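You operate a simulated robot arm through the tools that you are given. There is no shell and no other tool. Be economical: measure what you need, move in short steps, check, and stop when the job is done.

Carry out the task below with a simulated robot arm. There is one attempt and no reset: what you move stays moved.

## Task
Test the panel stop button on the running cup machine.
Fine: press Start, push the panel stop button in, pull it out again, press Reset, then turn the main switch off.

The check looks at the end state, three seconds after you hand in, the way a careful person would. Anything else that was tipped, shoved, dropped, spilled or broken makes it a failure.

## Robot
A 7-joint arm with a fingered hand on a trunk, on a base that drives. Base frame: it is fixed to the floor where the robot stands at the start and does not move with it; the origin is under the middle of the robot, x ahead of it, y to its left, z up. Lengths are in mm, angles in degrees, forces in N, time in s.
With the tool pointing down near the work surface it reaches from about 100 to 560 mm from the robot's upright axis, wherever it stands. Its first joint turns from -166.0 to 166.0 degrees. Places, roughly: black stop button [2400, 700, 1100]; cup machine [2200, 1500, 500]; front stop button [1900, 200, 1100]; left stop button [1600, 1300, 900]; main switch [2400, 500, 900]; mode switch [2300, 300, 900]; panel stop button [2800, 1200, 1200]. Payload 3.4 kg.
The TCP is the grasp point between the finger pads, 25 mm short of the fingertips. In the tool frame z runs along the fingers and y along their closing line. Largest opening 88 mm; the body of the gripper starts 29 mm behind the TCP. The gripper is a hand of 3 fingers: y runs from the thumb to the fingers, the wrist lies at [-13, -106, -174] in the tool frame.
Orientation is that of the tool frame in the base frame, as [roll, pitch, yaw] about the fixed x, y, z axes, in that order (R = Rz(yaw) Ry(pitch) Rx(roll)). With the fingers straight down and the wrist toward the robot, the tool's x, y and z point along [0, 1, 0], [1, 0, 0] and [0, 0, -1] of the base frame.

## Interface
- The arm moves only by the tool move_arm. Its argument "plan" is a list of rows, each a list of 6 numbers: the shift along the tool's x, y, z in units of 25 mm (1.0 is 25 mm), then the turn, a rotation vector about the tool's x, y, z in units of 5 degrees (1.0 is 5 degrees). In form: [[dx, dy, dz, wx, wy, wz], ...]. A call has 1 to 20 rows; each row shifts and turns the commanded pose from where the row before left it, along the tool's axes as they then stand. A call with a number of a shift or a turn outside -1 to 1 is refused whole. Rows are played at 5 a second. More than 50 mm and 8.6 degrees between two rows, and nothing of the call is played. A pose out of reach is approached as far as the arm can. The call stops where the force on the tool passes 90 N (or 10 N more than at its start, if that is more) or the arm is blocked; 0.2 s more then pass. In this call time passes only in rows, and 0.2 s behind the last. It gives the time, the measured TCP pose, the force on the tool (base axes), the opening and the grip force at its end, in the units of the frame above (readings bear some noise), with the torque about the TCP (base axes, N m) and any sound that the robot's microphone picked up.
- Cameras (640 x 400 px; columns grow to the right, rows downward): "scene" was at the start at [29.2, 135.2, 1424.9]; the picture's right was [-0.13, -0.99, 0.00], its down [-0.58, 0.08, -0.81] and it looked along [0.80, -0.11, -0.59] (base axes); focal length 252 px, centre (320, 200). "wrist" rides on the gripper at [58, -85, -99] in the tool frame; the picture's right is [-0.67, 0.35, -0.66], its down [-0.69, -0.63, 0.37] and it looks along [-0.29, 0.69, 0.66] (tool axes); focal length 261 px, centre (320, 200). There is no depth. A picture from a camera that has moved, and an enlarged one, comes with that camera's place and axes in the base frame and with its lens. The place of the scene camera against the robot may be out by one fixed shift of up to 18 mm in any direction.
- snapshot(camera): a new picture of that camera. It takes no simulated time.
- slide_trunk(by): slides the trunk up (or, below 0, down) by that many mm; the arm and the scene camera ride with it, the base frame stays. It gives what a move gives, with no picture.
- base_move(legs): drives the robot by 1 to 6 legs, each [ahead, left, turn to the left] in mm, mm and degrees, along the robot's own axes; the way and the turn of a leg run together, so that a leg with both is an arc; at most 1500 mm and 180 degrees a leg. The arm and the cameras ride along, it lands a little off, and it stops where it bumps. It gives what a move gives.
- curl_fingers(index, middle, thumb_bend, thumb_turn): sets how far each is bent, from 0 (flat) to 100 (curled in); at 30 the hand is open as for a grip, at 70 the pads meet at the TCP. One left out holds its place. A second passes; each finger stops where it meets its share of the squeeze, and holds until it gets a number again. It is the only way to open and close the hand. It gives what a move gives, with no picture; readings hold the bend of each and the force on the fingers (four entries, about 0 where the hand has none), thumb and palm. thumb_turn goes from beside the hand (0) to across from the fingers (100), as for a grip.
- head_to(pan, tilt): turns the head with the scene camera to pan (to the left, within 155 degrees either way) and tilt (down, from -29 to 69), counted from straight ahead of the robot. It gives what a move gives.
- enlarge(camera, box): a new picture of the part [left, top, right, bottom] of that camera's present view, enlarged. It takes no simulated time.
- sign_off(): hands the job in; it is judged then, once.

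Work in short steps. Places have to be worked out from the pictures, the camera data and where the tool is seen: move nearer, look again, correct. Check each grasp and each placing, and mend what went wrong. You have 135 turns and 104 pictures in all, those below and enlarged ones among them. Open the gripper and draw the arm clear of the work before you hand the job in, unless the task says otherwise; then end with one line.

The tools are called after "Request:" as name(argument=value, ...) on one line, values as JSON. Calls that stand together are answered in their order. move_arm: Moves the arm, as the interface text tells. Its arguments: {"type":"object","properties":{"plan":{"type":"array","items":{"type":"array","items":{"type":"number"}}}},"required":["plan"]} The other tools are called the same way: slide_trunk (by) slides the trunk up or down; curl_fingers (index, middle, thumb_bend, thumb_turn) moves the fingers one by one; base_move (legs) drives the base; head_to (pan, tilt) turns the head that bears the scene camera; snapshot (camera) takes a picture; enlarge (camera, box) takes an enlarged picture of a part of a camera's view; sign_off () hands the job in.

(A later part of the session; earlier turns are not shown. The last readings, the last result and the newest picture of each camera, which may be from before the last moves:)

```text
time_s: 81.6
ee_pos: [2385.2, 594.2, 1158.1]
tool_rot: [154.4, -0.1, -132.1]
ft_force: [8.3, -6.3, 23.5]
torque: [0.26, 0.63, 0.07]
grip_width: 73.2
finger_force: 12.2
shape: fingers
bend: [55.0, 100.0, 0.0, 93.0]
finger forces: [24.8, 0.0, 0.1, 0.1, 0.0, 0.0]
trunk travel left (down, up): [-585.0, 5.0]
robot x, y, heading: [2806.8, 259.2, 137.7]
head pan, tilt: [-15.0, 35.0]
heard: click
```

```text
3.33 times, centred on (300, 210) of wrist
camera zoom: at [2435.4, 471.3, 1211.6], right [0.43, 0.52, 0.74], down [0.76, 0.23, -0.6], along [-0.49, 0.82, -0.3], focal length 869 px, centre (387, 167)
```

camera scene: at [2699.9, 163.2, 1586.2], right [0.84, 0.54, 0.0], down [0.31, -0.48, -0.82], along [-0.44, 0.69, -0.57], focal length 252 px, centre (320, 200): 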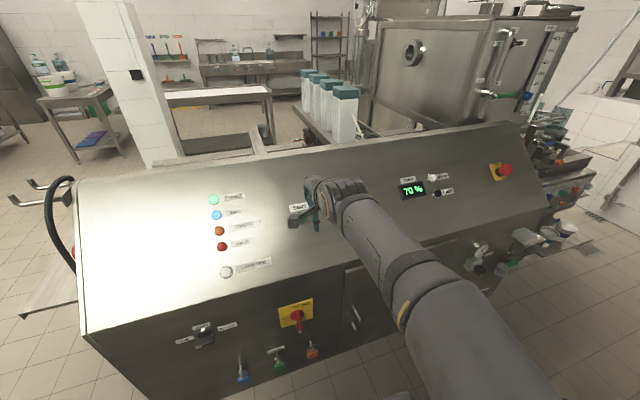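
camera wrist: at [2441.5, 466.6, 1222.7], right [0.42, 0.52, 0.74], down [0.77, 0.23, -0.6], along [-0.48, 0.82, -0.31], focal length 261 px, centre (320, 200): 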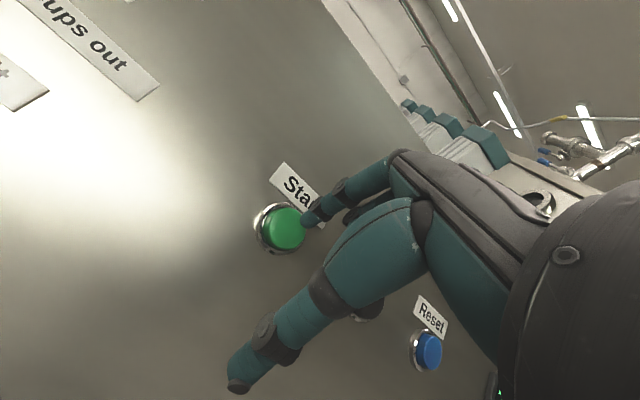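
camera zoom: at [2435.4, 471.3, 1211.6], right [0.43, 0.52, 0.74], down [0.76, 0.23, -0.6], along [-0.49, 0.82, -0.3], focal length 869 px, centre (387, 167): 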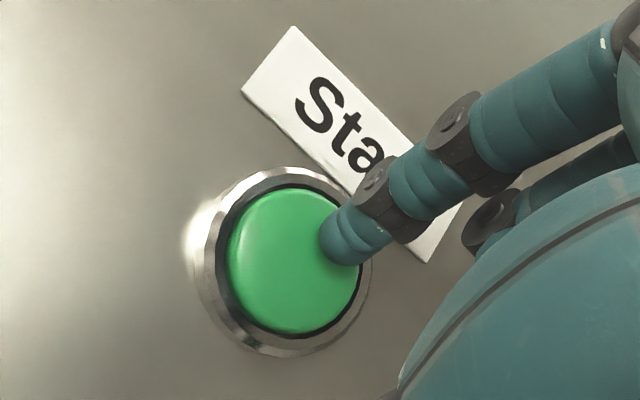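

A click was heard with 25 N on the index: Start is pressed. I back off and look whether the machine reacts.

Request:
move_arm(plan=[[0, -0.2, -0.9, 0, 0, 0], [0, -0.2, -0.9, 0, 0, 0], [0, -0.2, -0.9, 0, 0, 0], [0, 0, -1, 0, 0, 0], [0, 0, -1, 0, 0, 0]])

Request:
snapshot(camera="scene")

Request:
snapshot(camera="wrist")

```text
time_s: 82.8
ee_pos: [2429.2, 554.4, 1253.7]
tool_rot: [155.0, -0.1, -132.1]
ft_force: [0.3, -0.1, -0.4]
torque: [-0.01, 0.01, 0.01]
grip_width: 74.0
finger_force: 0.1
shape: fingers
bend: [55.0, 100.0, 0.0, 93.0]
finger forces: [0.0, 0.0, 0.0, 0.1, 0.1, 0.0]
trunk travel left (down, up): [-585.0, 5.0]
robot x, y, heading: [2805.9, 259.5, 137.7]
head pan, tilt: [-15.0, 35.0]
```

```text
63 pictures are left
camera scene: at [2700.6, 162.8, 1586.2], right [0.84, 0.54, 0.0], down [0.31, -0.48, -0.82], along [-0.44, 0.69, -0.57], focal length 252 px, centre (320, 200)
```

scene: 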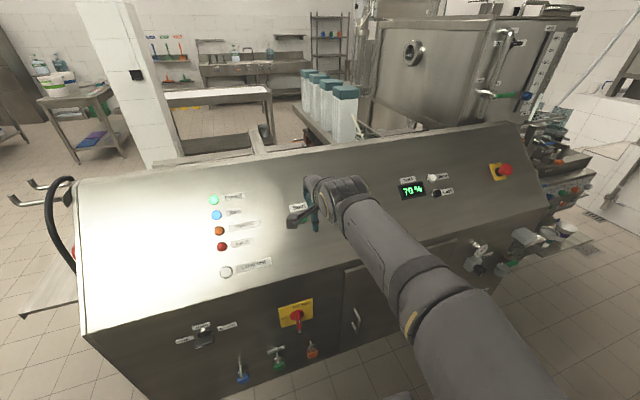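

```text
62 pictures are left
camera wrist: at [2479.3, 430.4, 1308.3], right [0.42, 0.52, 0.74], down [0.77, 0.23, -0.6], along [-0.48, 0.82, -0.3], focal length 261 px, centre (320, 200)
```

wrist: 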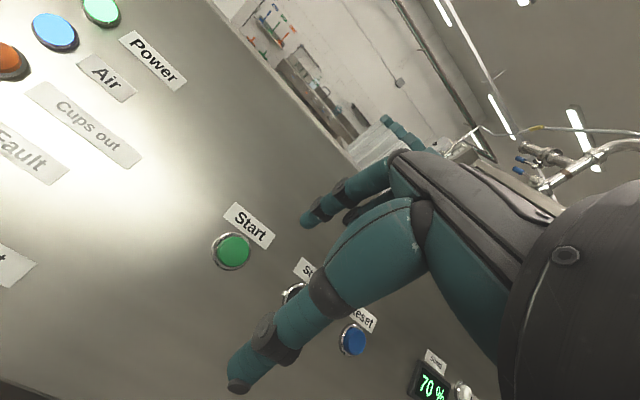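

Start clicked but I see no obvious lamp. I check the mode switch, and the machine for motion.

Request:
enlarge(camera="scene", box=[160, 290, 330, 390])

Request:
enlarge(camera="scene", box=[200, 180, 320, 290])

```text
3.76 times, centred on (245, 340) of scene
camera zoom: at [2700.6, 162.8, 1586.2], right [0.84, 0.54, 0.0], down [0.31, -0.48, -0.82], along [-0.44, 0.69, -0.57], focal length 947 px, centre (602, -327)
```

zoom: 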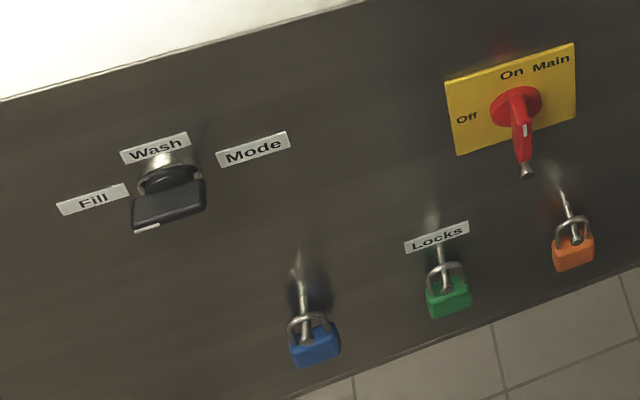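

```text
3.64 times, centred on (260, 235) of scene
camera zoom: at [2700.6, 162.8, 1586.2], right [0.84, 0.54, 0.0], down [0.31, -0.48, -0.82], along [-0.44, 0.69, -0.57], focal length 914 px, centre (538, 73)
```

zoom: 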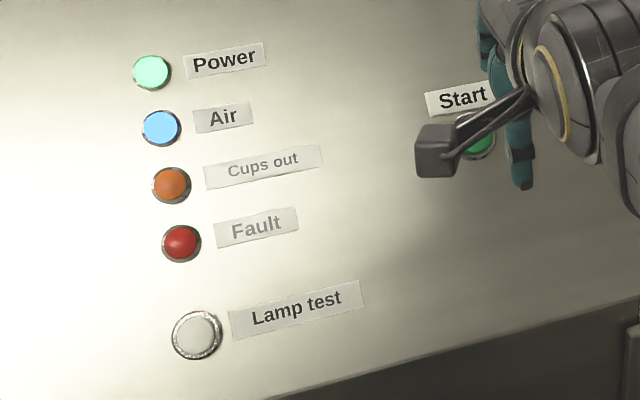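

Mode is on Fill and Fault is dark, so Start should have taken. I lift the hand and drive along the panel (to my right) to stand opposite the panel stop button.

Request:
move_arm(plan=[[0, -0.47, -0.88, 0, 0, 0], [0, -0.47, -0.88, 0, 0, 0], [0, -0.47, -0.88, 0, 0, 0], [0, -0.47, -0.88, 0, 0, 0]])

Request:
base_move(legs=[[0, -350, 1], [0, -270, 0]])

Request:
snapshot(camera="wrist")

Request:
snapshot(camera="scene")

```text
time_s: 83.8
ee_pos: [2490.4, 499.6, 1314.6]
tool_rot: [154.9, -0.1, -132.1]
ft_force: [-0.7, 0.2, 1.5]
torque: [-0.04, -0.01, -0.02]
grip_width: 73.8
finger_force: 0.1
shape: fingers
bend: [55.0, 100.0, 0.0, 93.0]
finger forces: [0.0, 0.1, 0.0, 0.1, 0.1, 0.0]
trunk travel left (down, up): [-585.0, 5.0]
robot x, y, heading: [2807.6, 257.6, 137.9]
head pan, tilt: [-15.0, 35.0]
```

```text
time_s: 87.6
ee_pos: [2899.9, 963.5, 1314.6]
tool_rot: [155.0, 0.0, -131.4]
ft_force: [-0.1, 0.5, -1.1]
torque: [0.01, -0.02, -0.01]
grip_width: 74.0
finger_force: 0.1
shape: fingers
bend: [55.0, 100.0, 0.0, 93.0]
finger forces: [0.0, 0.1, 0.1, 0.0, 0.1, 0.1]
trunk travel left (down, up): [-585.0, 5.0]
robot x, y, heading: [3217.7, 725.4, 138.7]
head pan, tilt: [-15.0, 35.0]
```

```text
59 pictures are left
camera wrist: at [2951.0, 840.7, 1368.4], right [0.41, 0.53, 0.74], down [0.76, 0.24, -0.6], along [-0.49, 0.81, -0.3], focal length 261 px, centre (320, 200)
```

wrist: 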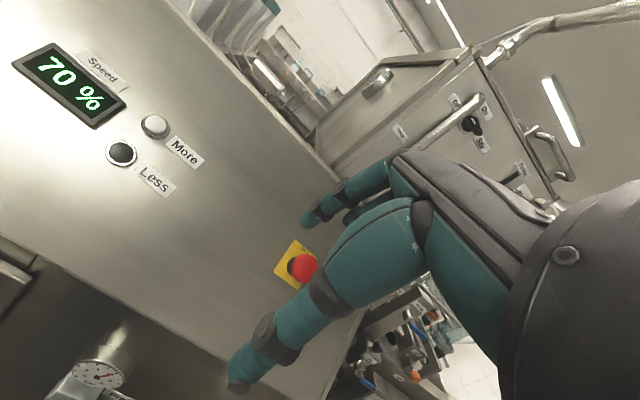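

```text
58 pictures are left
camera scene: at [3115.3, 628.6, 1586.3], right [0.83, 0.55, 0.0], down [0.32, -0.48, -0.82], along [-0.45, 0.68, -0.57], focal length 252 px, centre (320, 200)
```

scene: 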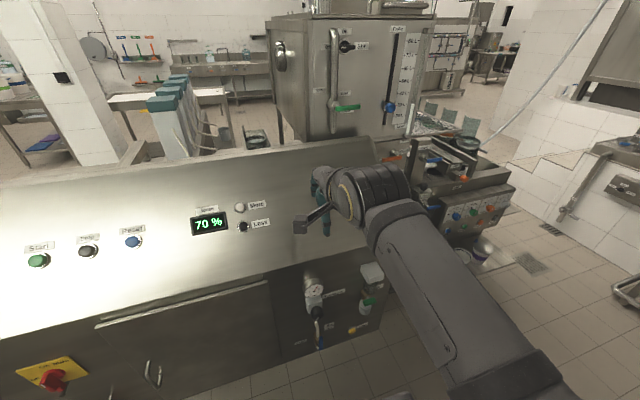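

The panel stop shows at (303,266) in the wrist view, about [2820,1175,1166]. I move the hand toward it to a stand-off and re-measure.

Request:
move_arm(plan=[[-0.727, 0.5, 0.5, 0, 0, 0], [-0.727, 0.5, 0.5, 0, 0, 0], [-0.727, 0.5, 0.5, 0, 0, 0], [-0.727, 0.5, 0.5, 0, 0, 0], [-0.727, 0.5, 0.5, 0, 0, 0], [-0.727, 0.5, 0.5, 0, 0, 0]])

Request:
snapshot(camera="wrist")

```text
time_s: 89.0
ee_pos: [2894.8, 1111.7, 1278.5]
tool_rot: [155.0, 0.0, -131.4]
ft_force: [-0.3, -0.4, -0.7]
torque: [0.02, 0.0, 0.01]
grip_width: 74.1
finger_force: 0.1
shape: fingers
bend: [55.0, 100.0, 0.0, 93.0]
finger forces: [0.1, 0.1, 0.0, 0.0, 0.1, 0.0]
trunk travel left (down, up): [-585.0, 5.0]
robot x, y, heading: [3219.5, 722.4, 138.8]
head pan, tilt: [-15.0, 35.0]
```

```text
57 pictures are left
camera wrist: at [2946.4, 988.3, 1331.8], right [0.41, 0.53, 0.74], down [0.76, 0.24, -0.6], along [-0.49, 0.81, -0.3], focal length 261 px, centre (320, 200)
```

wrist: 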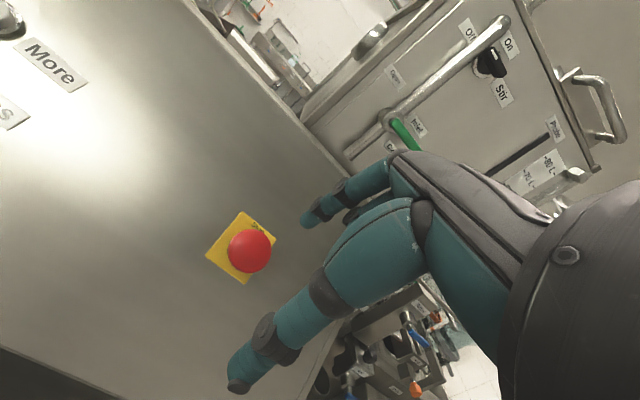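

The estimates disagree along the ray; using the panel plane I get about [2832,1167,1178]. I go 50 mm closer and look from both cameras.

Request:
move_arm(plan=[[-0.06, 0.07, 1, 0, 0, 0], [-0.06, 0.07, 1, 0, 0, 0]])

Request:
snapshot(camera="wrist")

Request:
enlarge(camera="scene", box=[280, 140, 400, 240])

```text
time_s: 89.6
ee_pos: [2879.4, 1128.1, 1233.2]
tool_rot: [155.0, 0.1, -131.5]
ft_force: [-0.4, 1.1, 0.1]
torque: [0.01, 0.01, 0.03]
grip_width: 73.7
finger_force: 0.0
shape: fingers
bend: [55.0, 100.0, 0.0, 93.0]
finger forces: [0.0, 0.1, 0.1, 0.1, 0.0, 0.0]
trunk travel left (down, up): [-585.0, 5.0]
robot x, y, heading: [3219.3, 723.9, 138.6]
head pan, tilt: [-15.0, 35.0]
```

```text
56 pictures are left
camera wrist: at [2930.9, 1005.8, 1286.6], right [0.41, 0.53, 0.74], down [0.77, 0.24, -0.6], along [-0.49, 0.82, -0.3], focal length 261 px, centre (320, 200)
```

wrist: 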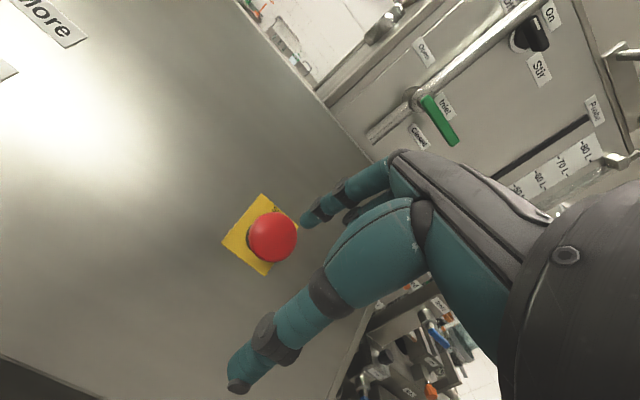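

```text
4.00 times, centred on (340, 190) of scene
camera zoom: at [3114.4, 628.3, 1586.2], right [0.83, 0.55, 0.0], down [0.32, -0.48, -0.82], along [-0.45, 0.68, -0.57], focal length 1006 px, centre (240, 240)
```

zoom: 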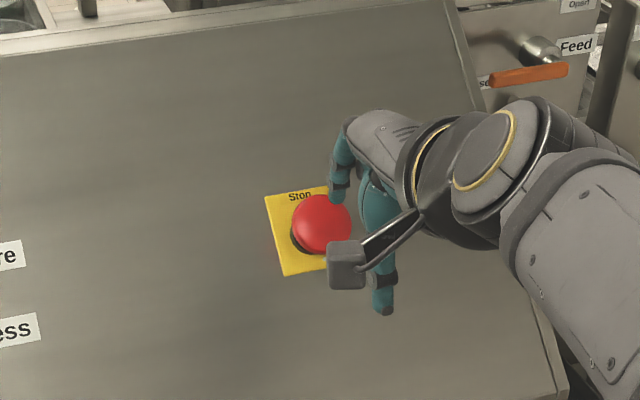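

The head is at about [2831,1170,1175] and the tip is lined up along the normal, about 55 mm away. I advance 40 mm.

Request:
move_arm(plan=[[0, 0.12, 0.52, 0, 0, 0], [0, 0.12, 0.52, 0, 0, 0], [0, 0.12, 0.52, 0, 0, 0]])

Request:
enlarge(camera="wrist", box=[220, 150, 380, 270])

```text
time_s: 90.4
ee_pos: [2861.9, 1145.4, 1202.8]
tool_rot: [155.0, 0.0, -131.4]
ft_force: [0.1, -0.1, 0.4]
torque: [-0.04, 0.0, 0.02]
grip_width: 74.1
finger_force: 0.1
shape: fingers
bend: [55.0, 100.0, 0.0, 93.0]
finger forces: [0.1, 0.0, 0.1, 0.0, 0.1, 0.0]
trunk travel left (down, up): [-585.0, 5.0]
robot x, y, heading: [3223.2, 725.4, 138.6]
head pan, tilt: [-15.0, 35.0]
```

```text
3.33 times, centred on (300, 210) of wrist
camera zoom: at [2913.2, 1022.3, 1256.5], right [0.41, 0.53, 0.74], down [0.77, 0.24, -0.6], along [-0.49, 0.82, -0.3], focal length 869 px, centre (387, 167)
```

zoom: 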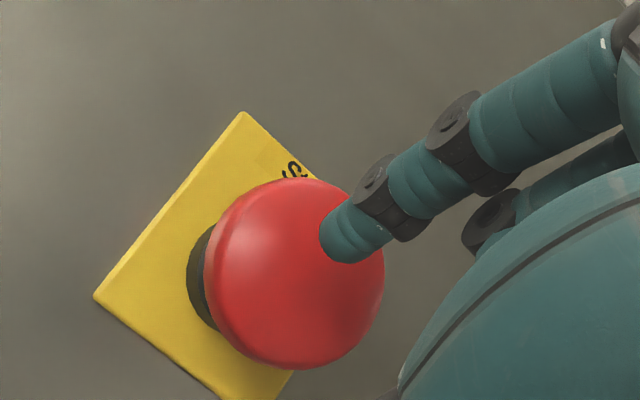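

Advancing along the normal will carry the tip to the head's middle. I press in small steps.

Request:
move_arm(plan=[[0, 0.06, 0.26, 0, 0, 0], [0, 0.06, 0.26, 0, 0, 0], [0, 0.06, 0.26, 0, 0, 0]])

```text
time_s: 91.2
ee_pos: [2851.7, 1152.8, 1185.4]
tool_rot: [154.9, 0.0, -131.3]
ft_force: [-0.2, 0.6, 0.1]
torque: [-0.01, 0.01, 0.0]
grip_width: 73.8
finger_force: 0.0
shape: fingers
bend: [55.0, 100.0, 0.0, 93.0]
finger forces: [0.0, 0.0, 0.0, 0.1, 0.1, 0.1]
trunk travel left (down, up): [-585.0, 5.0]
robot x, y, heading: [3216.3, 723.7, 138.7]
head pan, tilt: [-15.0, 35.0]
```

No contact yet; a quick look, to be sure the tip is over the head.

Request:
enlarge(camera="wrist", box=[220, 150, 380, 270])

```text
3.33 times, centred on (300, 210) of wrist
camera zoom: at [2903.4, 1030.6, 1240.5], right [0.41, 0.53, 0.74], down [0.76, 0.24, -0.6], along [-0.49, 0.81, -0.3], focal length 869 px, centre (387, 167)
```

zoom: 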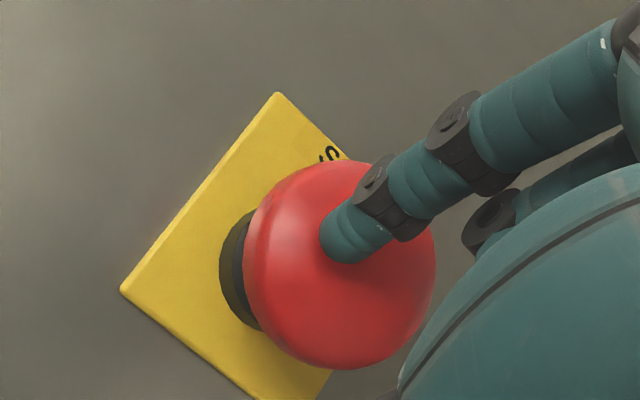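

The tip is over the middle of the head; I keep pressing.

Request:
move_arm(plan=[[0, 0.05, 0.2, 0, 0, 0], [0, 0.05, 0.2, 0, 0, 0], [0, 0.05, 0.2, 0, 0, 0]])

```text
time_s: 92.0
ee_pos: [2847.7, 1157.7, 1178.8]
tool_rot: [154.7, 0.0, -131.5]
ft_force: [6.3, -5.8, 18.5]
torque: [0.19, 0.46, 0.09]
grip_width: 72.8
finger_force: 9.4
shape: fingers
bend: [56.0, 100.0, 0.0, 93.0]
finger forces: [19.1, 0.0, 0.0, 0.1, 0.0, 0.0]
trunk travel left (down, up): [-585.0, 5.0]
robot x, y, heading: [3218.8, 717.1, 138.8]
head pan, tilt: [-15.0, 35.0]
```

Contact at 20 N without a click; I push further.

Request:
move_arm(plan=[[0, 0.05, 0.2, 0, 0, 0], [0, 0.05, 0.2, 0, 0, 0]])

```text
time_s: 92.6
ee_pos: [2845.5, 1158.6, 1178.2]
tool_rot: [153.8, 0.0, -131.5]
ft_force: [18.8, -16.8, 52.8]
torque: [0.55, 1.38, 0.21]
grip_width: 72.3
finger_force: 27.8
shape: fingers
bend: [56.0, 100.0, 0.0, 93.0]
finger forces: [56.2, 0.1, 0.0, 0.0, 0.0, 0.1]
trunk travel left (down, up): [-585.0, 5.0]
robot x, y, heading: [3221.7, 721.4, 138.5]
head pan, tilt: [-15.0, 35.0]
```

At 56 N there is still no click. I add a few millimetres more.

Request:
move_arm(plan=[[0, 0.04, 0.16, 0, 0, 0]])

Request:
enlarge(camera="wrist", box=[220, 150, 380, 270])

```text
time_s: 93.0
ee_pos: [2845.5, 1158.7, 1177.1]
tool_rot: [153.5, 0.0, -131.5]
ft_force: [22.5, -21.6, 64.7]
torque: [0.65, 1.59, 0.28]
grip_width: 71.2
finger_force: 34.4
shape: fingers
bend: [56.0, 100.0, 0.0, 93.0]
finger forces: [68.2, 0.1, 0.0, 0.0, 0.0, 0.1]
trunk travel left (down, up): [-585.0, 5.0]
robot x, y, heading: [3220.6, 724.2, 138.6]
head pan, tilt: [-15.0, 35.0]
```

```text
3.33 times, centred on (300, 210) of wrist
camera zoom: at [2897.5, 1035.9, 1228.6], right [0.43, 0.51, 0.74], down [0.75, 0.25, -0.61], along [-0.5, 0.82, -0.28], focal length 869 px, centre (387, 167)
```

zoom: 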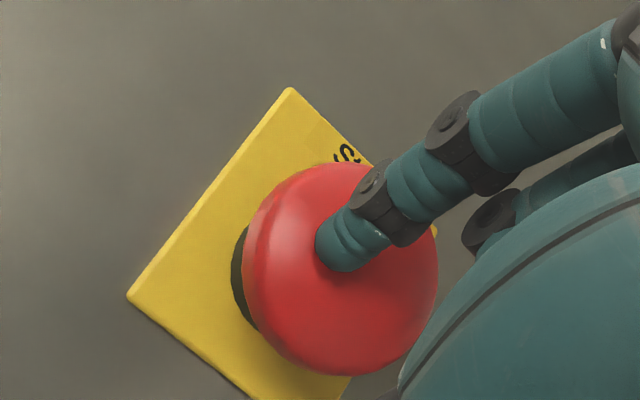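

The head seems slightly lower but no click was heard. I push to the limit once more.

Request:
move_arm(plan=[[0, 0.05, 0.2, 0, 0, 0], [0, 0.05, 0.2, 0, 0, 0], [0, 0, 0, 0, 0, 0]])

```text
time_s: 93.5
ee_pos: [2836.6, 1168.1, 1172.6]
tool_rot: [153.1, 0.1, -131.6]
ft_force: [10.1, -7.2, 23.4]
torque: [-0.15, 0.13, 0.09]
grip_width: 51.2
finger_force: 12.3
shape: fingers
bend: [74.0, 100.0, 0.0, 93.0]
finger forces: [26.0, 0.1, 0.0, 0.0, 0.0, 0.0]
trunk travel left (down, up): [-585.0, 5.0]
robot x, y, heading: [3220.6, 718.3, 138.4]
head pan, tilt: [-15.0, 35.0]
stopped in row 2: the force on the tool passed its limit at 93 N (the readings are from after the stop); the commanded pose is now the measured one
```

The finger gave way (bend 74). I back off and look at the button.

Request:
move_arm(plan=[[0, -0.1, -0.5, 0, 0, 0], [0, -0.2, -0.97, 0, 0, 0], [0, -0.2, -0.97, 0, 0, 0]])

Request:
enlarge(camera="wrist", box=[190, 150, 390, 290])

Request:
enlarge(camera="scene", box=[310, 160, 390, 220])

```text
time_s: 94.3
ee_pos: [2861.6, 1146.7, 1217.1]
tool_rot: [153.6, 0.0, -131.5]
ft_force: [0.0, 0.6, -0.3]
torque: [-0.04, -0.01, 0.02]
grip_width: 73.8
finger_force: 0.0
shape: fingers
bend: [55.0, 100.0, 0.0, 93.0]
finger forces: [0.0, 0.1, 0.1, 0.0, 0.0, 0.0]
trunk travel left (down, up): [-585.0, 5.0]
robot x, y, heading: [3220.3, 724.7, 138.7]
head pan, tilt: [-15.0, 35.0]
```

```text
2.86 times, centred on (290, 220) of wrist
camera zoom: at [2915.1, 1022.6, 1268.4], right [0.43, 0.52, 0.74], down [0.76, 0.25, -0.61], along [-0.5, 0.82, -0.28], focal length 745 px, centre (406, 143)
```

zoom: 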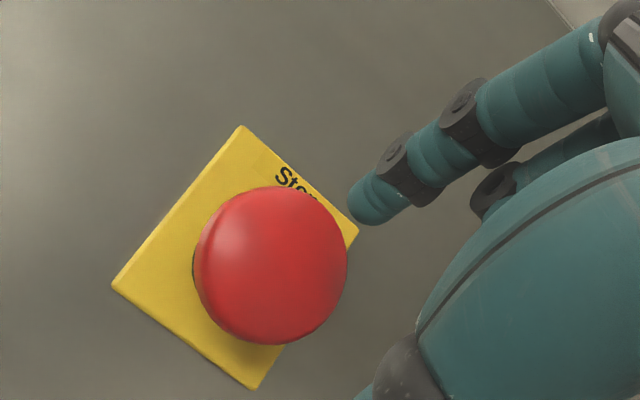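

```text
6.67 times, centred on (350, 190) of scene
camera zoom: at [3114.9, 627.8, 1586.1], right [0.83, 0.55, 0.0], down [0.32, -0.48, -0.82], along [-0.45, 0.68, -0.57], focal length 1676 px, centre (120, 267)
```

zoom: 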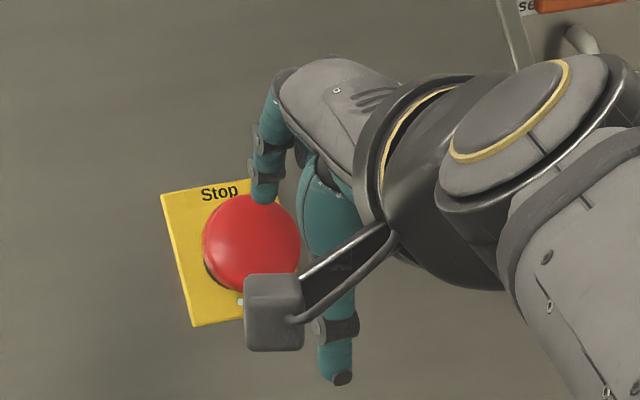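

The head now sits clearly lower on its plate (offset 30 px vs 50 before, scaled), so it is pushed in. I check the lamps for a fault indication.

Request:
head_to(pan=35, tilt=25)

Request:
snapshot(camera="scene")

```text
time_s: 95.5
ee_pos: [2862.5, 1146.5, 1216.8]
tool_rot: [153.6, -0.1, -131.4]
ft_force: [-0.5, 0.8, 0.9]
torque: [0.02, -0.01, -0.02]
grip_width: 73.9
finger_force: 0.1
shape: fingers
bend: [55.0, 100.0, 0.0, 93.0]
finger forces: [0.0, 0.1, 0.0, 0.1, 0.0, 0.0]
trunk travel left (down, up): [-585.0, 5.0]
robot x, y, heading: [3225.6, 721.9, 138.7]
head pan, tilt: [35.0, 25.0]
```

```text
49 pictures are left
camera scene: at [3071.9, 564.9, 1602.0], right [0.11, 0.99, 0.0], down [0.42, -0.05, -0.91], along [-0.9, 0.1, -0.42], focal length 252 px, centre (320, 200)
```

scene: 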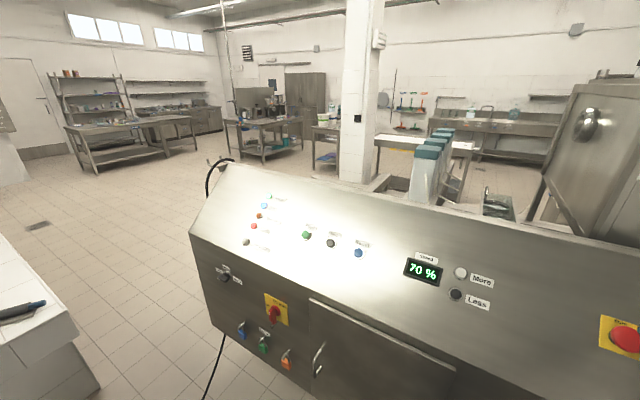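

Request:
enlarge(camera="scene", box=[230, 185, 390, 285])

Request:
head_to(pan=-15, tilt=35)

```text
4.00 times, centred on (310, 235) of scene
camera zoom: at [3071.9, 564.9, 1602.0], right [0.11, 0.99, 0.0], down [0.42, -0.05, -0.91], along [-0.9, 0.1, -0.42], focal length 1006 px, centre (360, 60)
```

zoom: 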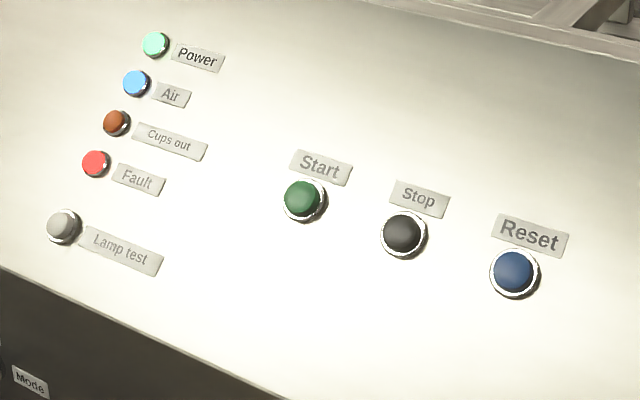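

```text
time_s: 96.7
ee_pos: [2862.4, 1147.0, 1216.9]
tool_rot: [153.6, -0.1, -131.4]
ft_force: [0.5, -0.6, 0.0]
torque: [-0.04, -0.01, -0.02]
grip_width: 74.0
finger_force: 0.2
shape: fingers
bend: [55.0, 100.0, 0.0, 93.0]
finger forces: [0.0, 0.0, 0.1, 0.0, 0.0, 0.1]
trunk travel left (down, up): [-585.0, 5.0]
robot x, y, heading: [3220.5, 725.1, 138.6]
head pan, tilt: [-15.0, 35.0]
```

Fault is lit now, so the stop is in. Next I open the hand, align it with the button axis (12° more tilt) and come over the head for a pinch grip.

Request:
curl_fingers(index=30, middle=30, thumb_bend=30, thumb_turn=100)

Request:
move_arm(plan=[[0, 0, 0, -0.8, 0, 0], [0, 0, 0, -0.8, 0, 0], [0, 0, 0, -0.8, 0, 0], [0.136, 0.18, 0.3, 0, 0, 0]])

Request:
snapshot(camera="wrist")

Request:
enlarge(camera="scene", box=[310, 160, 390, 220])

```text
time_s: 97.7
ee_pos: [2862.1, 1145.8, 1217.3]
tool_rot: [153.6, 0.0, -131.5]
ft_force: [-0.7, 0.1, -0.1]
torque: [-0.03, 0.01, -0.02]
grip_width: 84.8
finger_force: 0.0
shape: fingers
bend: [30.0, 30.0, 30.0, 97.0]
finger forces: [0.0, 0.0, 0.0, 0.0, 0.0, 0.1]
trunk travel left (down, up): [-585.0, 5.0]
robot x, y, heading: [3225.0, 720.7, 138.6]
head pan, tilt: [-15.0, 35.0]
```

```text
time_s: 98.7
ee_pos: [2854.6, 1148.5, 1214.7]
tool_rot: [144.8, -0.2, -130.7]
ft_force: [-0.2, -0.5, -0.3]
torque: [-0.03, -0.02, -0.03]
grip_width: 85.0
finger_force: 0.1
shape: fingers
bend: [30.0, 30.0, 30.0, 97.0]
finger forces: [0.0, 0.0, 0.0, 0.0, 0.1, 0.1]
out of reach, approached as far as the arm can: row 3
trunk travel left (down, up): [-585.0, 5.0]
robot x, y, heading: [3222.8, 724.1, 138.6]
head pan, tilt: [-15.0, 35.0]
```

```text
47 pictures are left
camera wrist: at [2913.1, 1021.6, 1247.1], right [0.51, 0.45, 0.73], down [0.68, 0.32, -0.66], along [-0.53, 0.83, -0.14], focal length 261 px, centre (320, 200)
```

wrist: 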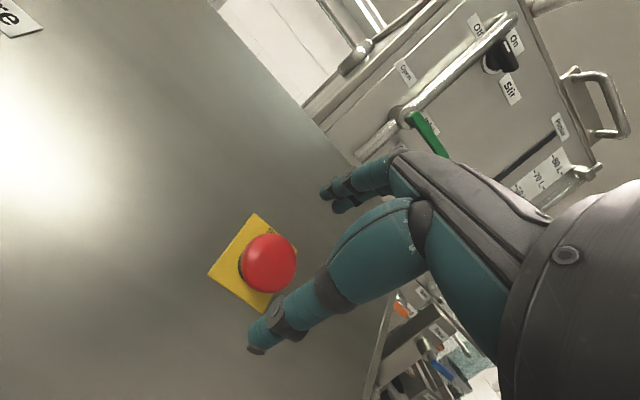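

```text
6.67 times, centred on (350, 190) of scene
camera zoom: at [3114.5, 628.1, 1586.2], right [0.83, 0.55, 0.0], down [0.32, -0.48, -0.82], along [-0.45, 0.68, -0.57], focal length 1676 px, centre (120, 267)
```

zoom: 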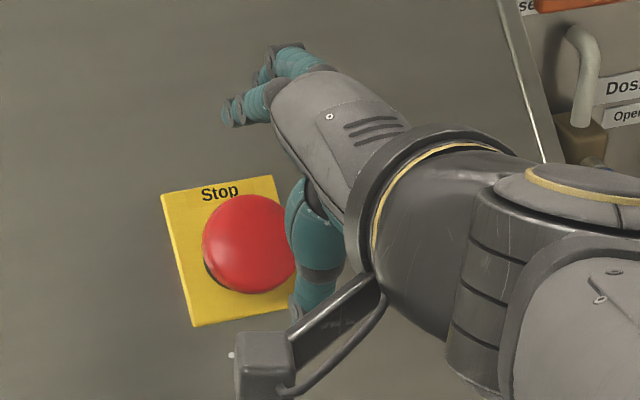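

The wrist allows about 35° tilt, which is enough. The head (pressed) is at about [2827,1173,1166]; I advance the open hand 40 mm so that it straddles the head.

Request:
move_arm(plan=[[0, 0.02, 0.55, 0, 0, 0], [0, 0.02, 0.55, 0, 0, 0], [0, 0.02, 0.5, 0, 0, 0]])

Request:
snapshot(camera="wrist")

Request:
enlarge(camera="scene", box=[310, 160, 390, 220])

```text
time_s: 99.5
ee_pos: [2835.5, 1163.4, 1182.4]
tool_rot: [144.9, -0.2, -130.7]
ft_force: [0.2, 0.0, 1.1]
torque: [-0.02, -0.01, 0.0]
grip_width: 85.1
finger_force: 0.1
shape: fingers
bend: [30.0, 30.0, 30.0, 97.0]
finger forces: [0.1, 0.0, 0.0, 0.1, 0.0, 0.0]
trunk travel left (down, up): [-585.0, 5.0]
robot x, y, heading: [3217.9, 724.4, 138.4]
head pan, tilt: [-15.0, 35.0]
```

```text
45 pictures are left
camera wrist: at [2894.7, 1037.3, 1215.0], right [0.51, 0.45, 0.73], down [0.68, 0.32, -0.66], along [-0.53, 0.83, -0.14], focal length 261 px, centre (320, 200)
```

wrist: 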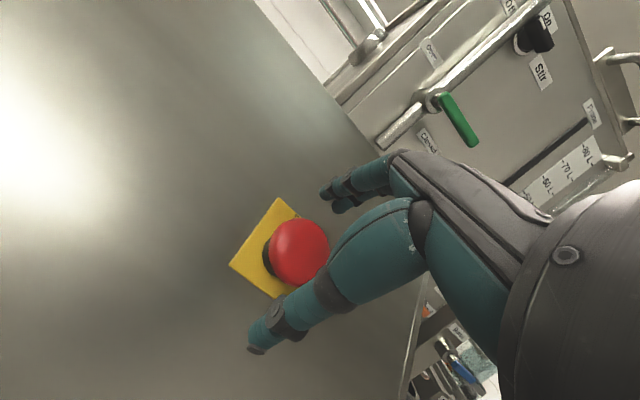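

```text
6.67 times, centred on (350, 190) of scene
camera zoom: at [3114.6, 628.0, 1586.2], right [0.83, 0.55, 0.0], down [0.32, -0.48, -0.82], along [-0.45, 0.68, -0.57], focal length 1676 px, centre (120, 267)
```

zoom: 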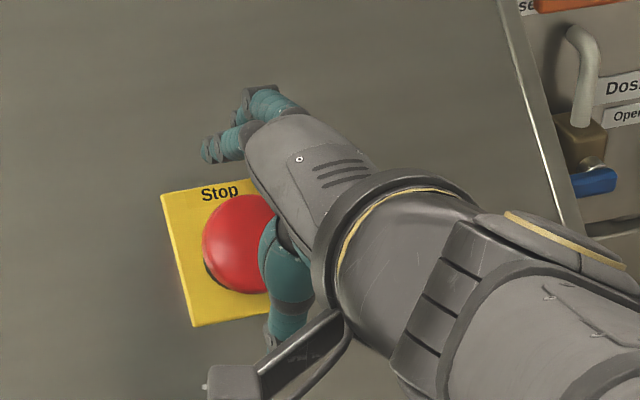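

The fingers straddle the head axis well. I advance 14 mm more and check contact.

Request:
move_arm(plan=[[-0.04, 0.04, 0.28, 0, 0, 0], [-0.04, 0.04, 0.28, 0, 0, 0]])

Request:
enlarge(camera="wrist", box=[210, 150, 370, 370])

```text
time_s: 100.1
ee_pos: [2829.6, 1172.0, 1171.8]
tool_rot: [144.8, -0.1, -130.7]
ft_force: [-0.3, 0.0, -0.5]
torque: [0.01, 0.01, -0.01]
grip_width: 84.8
finger_force: 0.0
shape: fingers
bend: [30.0, 30.0, 30.0, 97.0]
finger forces: [0.0, 0.0, 0.0, 0.1, 0.0, 0.0]
trunk travel left (down, up): [-585.0, 5.0]
robot x, y, heading: [3221.0, 723.9, 138.8]
head pan, tilt: [-15.0, 35.0]
```

```text
1.82 times, centred on (290, 260) of wrist
camera zoom: at [2888.6, 1045.3, 1204.5], right [0.51, 0.45, 0.73], down [0.68, 0.32, -0.66], along [-0.53, 0.83, -0.14], focal length 474 px, centre (374, 91)
```

zoom: 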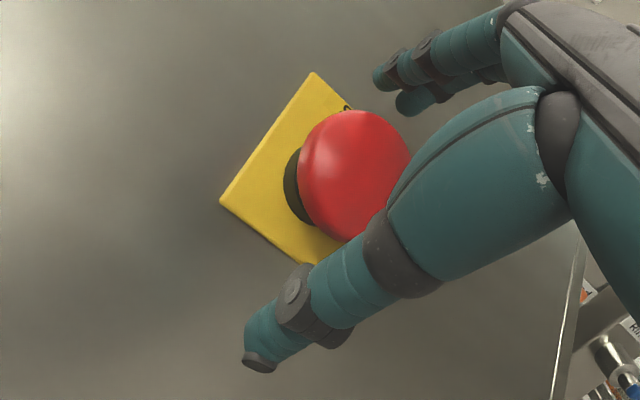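

Alignment looks right. I advance 4 mm more and begin closing the hand around the head.

Request:
move_arm(plan=[[0, 0, 0.16, 0, 0, 0]])

Request:
curl_fingers(index=50, middle=50, thumb_bend=50)

Request:
enlarge(camera="wrist", box=[210, 150, 370, 370])

```text
time_s: 100.5
ee_pos: [2828.0, 1173.9, 1169.2]
tool_rot: [144.6, -0.2, -130.6]
ft_force: [0.1, 0.1, 0.6]
torque: [-0.03, 0.0, 0.04]
grip_width: 85.1
finger_force: 0.1
shape: fingers
bend: [30.0, 30.0, 30.0, 97.0]
finger forces: [0.0, 0.0, 0.0, 0.1, 0.0, 0.1]
trunk travel left (down, up): [-585.0, 5.0]
robot x, y, heading: [3219.5, 724.9, 138.6]
head pan, tilt: [-15.0, 35.0]
```

```text
time_s: 101.5
ee_pos: [2827.8, 1173.4, 1169.0]
tool_rot: [144.8, -0.3, -130.7]
ft_force: [-2.9, 3.4, 5.2]
torque: [0.07, 0.1, 0.04]
grip_width: 45.6
finger_force: 2.3
shape: fingers
bend: [47.0, 46.0, 50.0, 100.0]
finger forces: [2.6, 3.0, 0.1, 0.0, 0.0, 0.0]
trunk travel left (down, up): [-585.0, 5.0]
robot x, y, heading: [3217.1, 721.9, 138.7]
head pan, tilt: [-15.0, 35.0]
```

```text
1.82 times, centred on (290, 260) of wrist
camera zoom: at [2886.3, 1046.3, 1201.5], right [0.51, 0.45, 0.73], down [0.68, 0.32, -0.66], along [-0.53, 0.83, -0.14], focal length 474 px, centre (374, 91)
```

zoom: 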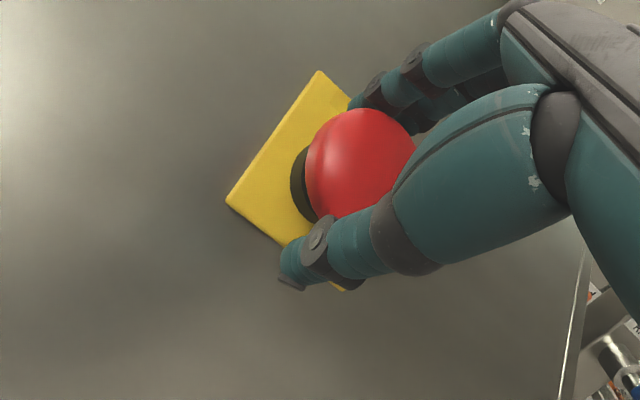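

Fingers touch, the thumb is almost there. I squeeze.

Request:
curl_fingers(index=70, middle=70, thumb_bend=75)

Request:
enlarge(camera="wrist", box=[210, 150, 370, 370])

```text
time_s: 102.5
ee_pos: [2827.2, 1173.7, 1168.3]
tool_rot: [144.8, -0.3, -130.7]
ft_force: [-11.5, 8.9, 12.6]
torque: [0.27, 0.3, 0.0]
grip_width: 32.9
finger_force: 17.4
shape: fingers
bend: [50.0, 52.0, 61.0, 100.0]
finger forces: [14.2, 11.0, 0.0, 0.0, 9.5, 0.0]
trunk travel left (down, up): [-585.0, 5.0]
robot x, y, heading: [3219.3, 724.6, 138.5]
head pan, tilt: [-15.0, 35.0]
```

```text
1.82 times, centred on (290, 260) of wrist
camera zoom: at [2885.6, 1046.7, 1201.6], right [0.51, 0.45, 0.73], down [0.68, 0.32, -0.66], along [-0.53, 0.83, -0.14], focal length 474 px, centre (374, 91)
```

zoom: 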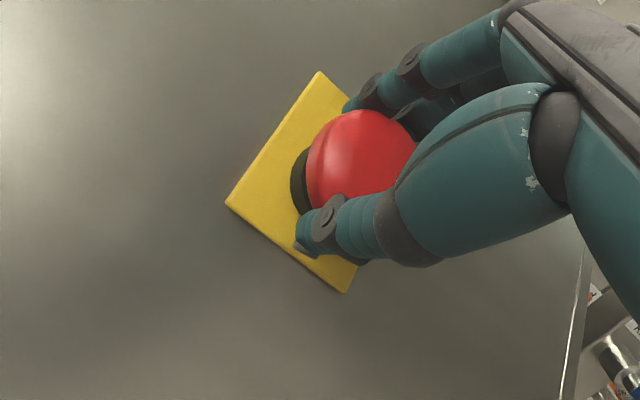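

The hand encloses the head (33 mm opening behind a ~45 mm head). I pull straight back.

Request:
move_arm(plan=[[0, 0, -0.2, 0, 0, 0], [0, 0, -0.2, 0, 0, 0], [0, 0, -0.2, 0, 0, 0]])

Request:
enlarge(camera="wrist", box=[210, 150, 370, 370])

```text
time_s: 103.3
ee_pos: [2829.6, 1169.1, 1176.4]
tool_rot: [145.4, -0.2, -130.5]
ft_force: [-16.3, 16.2, -6.6]
torque: [0.08, 0.08, 0.0]
grip_width: 33.1
finger_force: 18.1
shape: fingers
bend: [50.0, 52.0, 61.0, 100.0]
finger forces: [12.4, 13.5, 0.1, 0.1, 10.8, 0.0]
trunk travel left (down, up): [-585.0, 5.0]
robot x, y, heading: [3218.5, 722.3, 138.6]
head pan, tilt: [-15.0, 35.0]
```

```text
1.82 times, centred on (290, 260) of wrist
camera zoom: at [2889.7, 1043.3, 1209.8], right [0.5, 0.45, 0.74], down [0.68, 0.32, -0.66], along [-0.53, 0.83, -0.15], focal length 474 px, centre (374, 91)
```

zoom: 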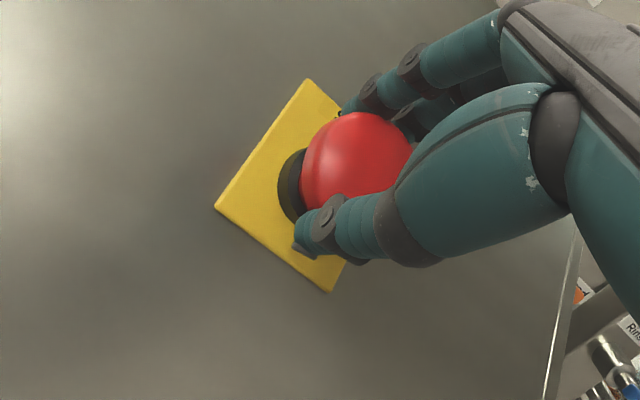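

The head is following the hand outward. I pull on.

Request:
move_arm(plan=[[0, 0, -0.2, 0, 0, 0], [0, 0, -0.2, 0, 0, 0]])

Request:
enlarge(camera="wrist", box=[210, 150, 370, 370])

```text
time_s: 103.9
ee_pos: [2838.4, 1162.7, 1192.8]
tool_rot: [144.6, -0.1, -130.7]
ft_force: [-6.4, 1.5, 9.4]
torque: [0.35, 0.28, 0.13]
grip_width: 0.0
finger_force: 9.1
shape: fingers
bend: [69.0, 55.0, 72.0, 100.0]
finger forces: [0.0, 18.5, 0.0, 0.1, 0.0, 0.0]
trunk travel left (down, up): [-585.0, 5.0]
robot x, y, heading: [3220.2, 724.3, 138.5]
head pan, tilt: [-15.0, 35.0]
```

```text
1.82 times, centred on (290, 260) of wrist
camera zoom: at [2898.6, 1035.8, 1224.1], right [0.51, 0.45, 0.73], down [0.67, 0.32, -0.67], along [-0.53, 0.83, -0.14], focal length 474 px, centre (374, 91)
```

zoom: 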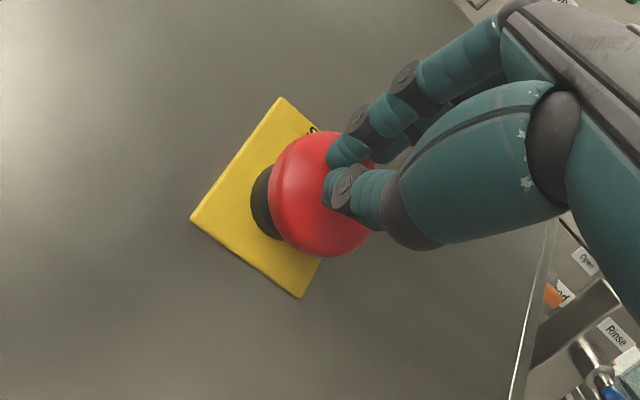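

The hand slipped off the head. I withdraw and look whether it came out.

Request:
move_arm(plan=[[0, 0, -0.8, 0, 0, 0], [0, 0, -0.8, 0, 0, 0]])

Request:
enlarge(camera="wrist", box=[190, 150, 390, 290])

Request:
enlarge(camera="scene", box=[310, 160, 390, 220])

```text
time_s: 104.5
ee_pos: [2857.4, 1149.4, 1221.5]
tool_rot: [144.9, -0.1, -130.6]
ft_force: [0.0, 0.0, 0.0]
torque: [-0.03, -0.06, 0.02]
grip_width: 0.0
finger_force: 0.1
shape: fingers
bend: [69.0, 67.0, 72.0, 100.0]
finger forces: [0.0, 0.1, 0.0, 0.0, 0.1, 0.0]
trunk travel left (down, up): [-585.0, 5.0]
robot x, y, heading: [3218.7, 722.9, 138.6]
head pan, tilt: [-15.0, 35.0]
```

```text
2.86 times, centred on (290, 220) of wrist
camera zoom: at [2916.8, 1022.5, 1254.1], right [0.51, 0.45, 0.73], down [0.68, 0.32, -0.66], along [-0.53, 0.83, -0.14], focal length 745 px, centre (406, 143)
```

zoom: 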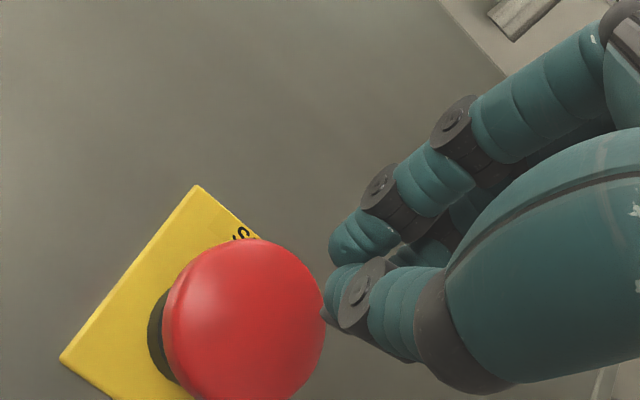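

```text
6.67 times, centred on (350, 190) of scene
camera zoom: at [3115.0, 627.8, 1586.2], right [0.83, 0.55, 0.0], down [0.32, -0.48, -0.82], along [-0.45, 0.68, -0.57], focal length 1676 px, centre (120, 267)
```

zoom: 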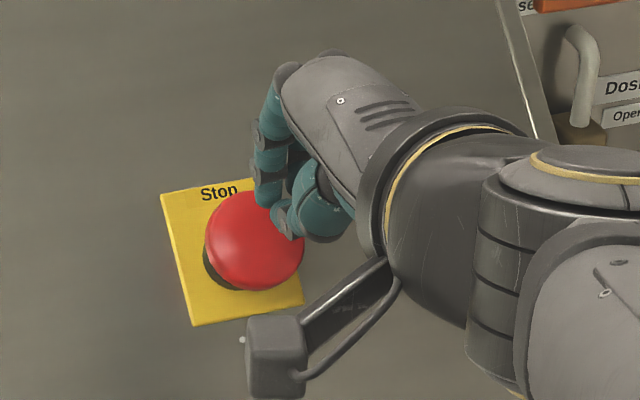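

Compared to the earlier frames the head is back at its out position. I lift clear, set the index pointer again, and drive back left toward Reset (expected near [2482,748,1137]).

Request:
move_arm(plan=[[0, -0.3, -0.9, 0.5, 0, 0], [0, -0.3, -0.9, 0.5, 0, 0], [0, -0.3, -0.9, 0.5, 0, 0], [0, -0.3, -0.9, 0.5, 0, 0]])

Request:
curl_fingers(index=55, middle=100, thumb_bend=0)

Request:
base_move(legs=[[0, 450, 0]])

Request:
snapshot(camera="wrist")

Request:
snapshot(camera="scene")

```text
time_s: 105.5
ee_pos: [2912.3, 1102.2, 1282.9]
tool_rot: [154.9, -0.3, -130.7]
ft_force: [-0.5, 0.0, 0.0]
torque: [0.01, -0.01, 0.01]
grip_width: 0.0
finger_force: 0.0
shape: fingers
bend: [69.0, 67.0, 72.0, 100.0]
finger forces: [0.1, 0.0, 0.0, 0.0, 0.0, 0.0]
trunk travel left (down, up): [-585.0, 5.0]
robot x, y, heading: [3220.3, 723.5, 138.3]
head pan, tilt: [-15.0, 35.0]
```

```text
time_s: 106.5
ee_pos: [2912.4, 1102.5, 1282.1]
tool_rot: [154.9, -0.3, -130.6]
ft_force: [-0.7, -0.3, 0.3]
torque: [-0.01, 0.03, -0.02]
grip_width: 73.4
finger_force: 0.0
shape: fingers
bend: [55.0, 100.0, 0.0, 95.0]
finger forces: [0.0, 0.0, 0.0, 0.1, 0.0, 0.1]
trunk travel left (down, up): [-585.0, 5.0]
robot x, y, heading: [3217.6, 724.2, 138.4]
head pan, tilt: [-15.0, 35.0]
```

```text
time_s: 109.2
ee_pos: [2617.8, 769.1, 1282.6]
tool_rot: [154.9, -0.2, -130.5]
ft_force: [0.3, -0.9, -0.3]
torque: [0.03, 0.0, 0.0]
grip_width: 73.3
finger_force: 0.0
shape: fingers
bend: [55.0, 100.0, 0.0, 95.0]
finger forces: [0.1, 0.1, 0.0, 0.0, 0.1, 0.0]
trunk travel left (down, up): [-585.0, 5.0]
robot x, y, heading: [2926.6, 391.8, 138.9]
head pan, tilt: [-15.0, 35.0]
```

```text
36 pictures are left
camera wrist: at [2671.5, 646.7, 1336.9], right [0.41, 0.54, 0.74], down [0.76, 0.25, -0.6], along [-0.51, 0.81, -0.3], focal length 261 px, centre (320, 200)
```

wrist: 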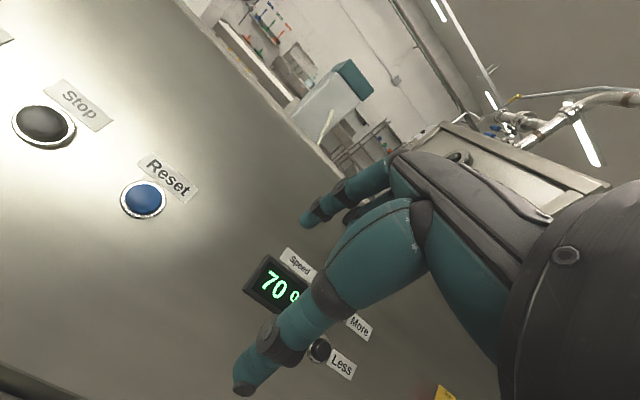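

```text
35 pictures are left
camera scene: at [2822.5, 294.8, 1586.1], right [0.83, 0.56, 0.0], down [0.32, -0.48, -0.82], along [-0.46, 0.68, -0.57], focal length 252 px, centre (320, 200)
```

scene: 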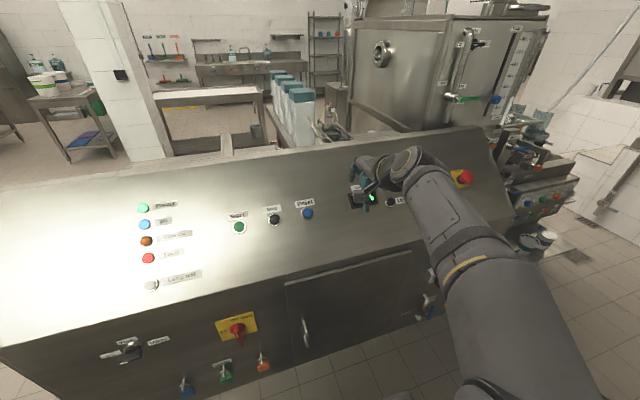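

Reset is at about [2479,753,1138]. I move the index tip to 35 mm above it along the normal.

Request:
move_arm(plan=[[0.796, -0.012, 0.7, 0, 0, 0], [0.796, -0.012, 0.9, 0, 0, 0], [0.796, -0.012, 0.9, 0, 0, 0], [0.796, -0.012, 0.9, 0, 0, 0], [0.796, -0.012, 0.9, 0, 0, 0]])

Request:
snapshot(camera="wrist")

```text
time_s: 110.4
ee_pos: [2519.9, 719.8, 1184.4]
tool_rot: [154.8, -0.2, -130.4]
ft_force: [-0.7, 0.3, -0.1]
torque: [-0.02, -0.01, 0.01]
grip_width: 73.8
finger_force: 0.1
shape: fingers
bend: [55.0, 100.0, 0.0, 95.0]
finger forces: [0.0, 0.0, 0.1, 0.1, 0.0, 0.0]
trunk travel left (down, up): [-585.0, 5.0]
robot x, y, heading: [2925.6, 392.2, 138.9]
head pan, tilt: [-15.0, 35.0]
```

```text
34 pictures are left
camera wrist: at [2573.3, 598.0, 1237.8], right [0.41, 0.54, 0.74], down [0.76, 0.25, -0.6], along [-0.51, 0.81, -0.3], focal length 261 px, centre (320, 200)
```

wrist: 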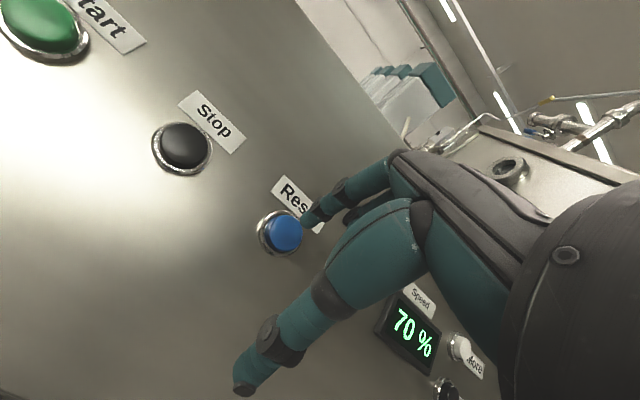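

Alignment is as it was for Start; I correct 6 mm toward the cap centre and advance 24 mm.

Request:
move_arm(plan=[[0.16, -0.25, 0, 0, 0, 0], [0, 0.11, 0.47, 0, 0, 0], [0, 0.11, 0.47, 0, 0, 0]])

Request:
enlarge(camera="wrist", box=[220, 150, 380, 270])

```text
time_s: 111.2
ee_pos: [2508.9, 724.3, 1163.1]
tool_rot: [154.9, -0.1, -130.5]
ft_force: [-0.1, 0.1, -0.1]
torque: [0.03, -0.01, -0.05]
grip_width: 73.8
finger_force: 0.1
shape: fingers
bend: [55.0, 100.0, 0.0, 95.0]
finger forces: [0.0, 0.0, 0.0, 0.0, 0.0, 0.0]
trunk travel left (down, up): [-585.0, 5.0]
robot x, y, heading: [2930.6, 392.4, 138.7]
head pan, tilt: [-15.0, 35.0]
```

```text
3.33 times, centred on (300, 210) of wrist
camera zoom: at [2563.4, 603.1, 1217.6], right [0.41, 0.54, 0.74], down [0.76, 0.25, -0.6], along [-0.51, 0.81, -0.3], focal length 869 px, centre (387, 167)
```

zoom: 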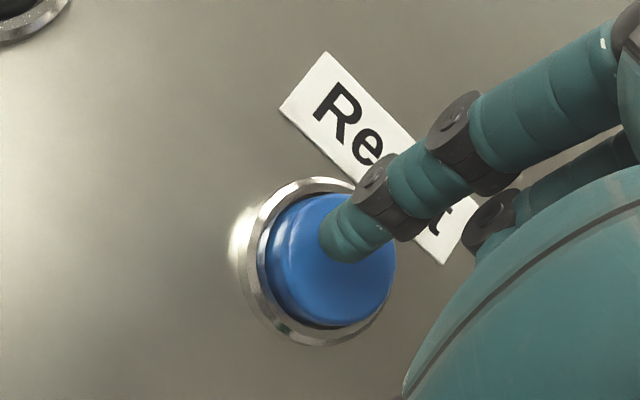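

The tip is over the cap centre; I press in small steps.

Request:
move_arm(plan=[[0, 0.05, 0.2, 0, 0, 0], [0, 0.05, 0.2, 0, 0, 0]])

```text
time_s: 111.8
ee_pos: [2505.5, 729.0, 1155.3]
tool_rot: [154.8, -0.1, -130.4]
ft_force: [0.7, 0.7, 1.5]
torque: [0.0, 0.03, 0.01]
grip_width: 73.2
finger_force: 0.4
shape: fingers
bend: [55.0, 100.0, 0.0, 95.0]
finger forces: [1.1, 0.0, 0.0, 0.0, 0.1, 0.0]
trunk travel left (down, up): [-585.0, 5.0]
robot x, y, heading: [2929.2, 388.6, 138.6]
head pan, tilt: [-15.0, 35.0]
```

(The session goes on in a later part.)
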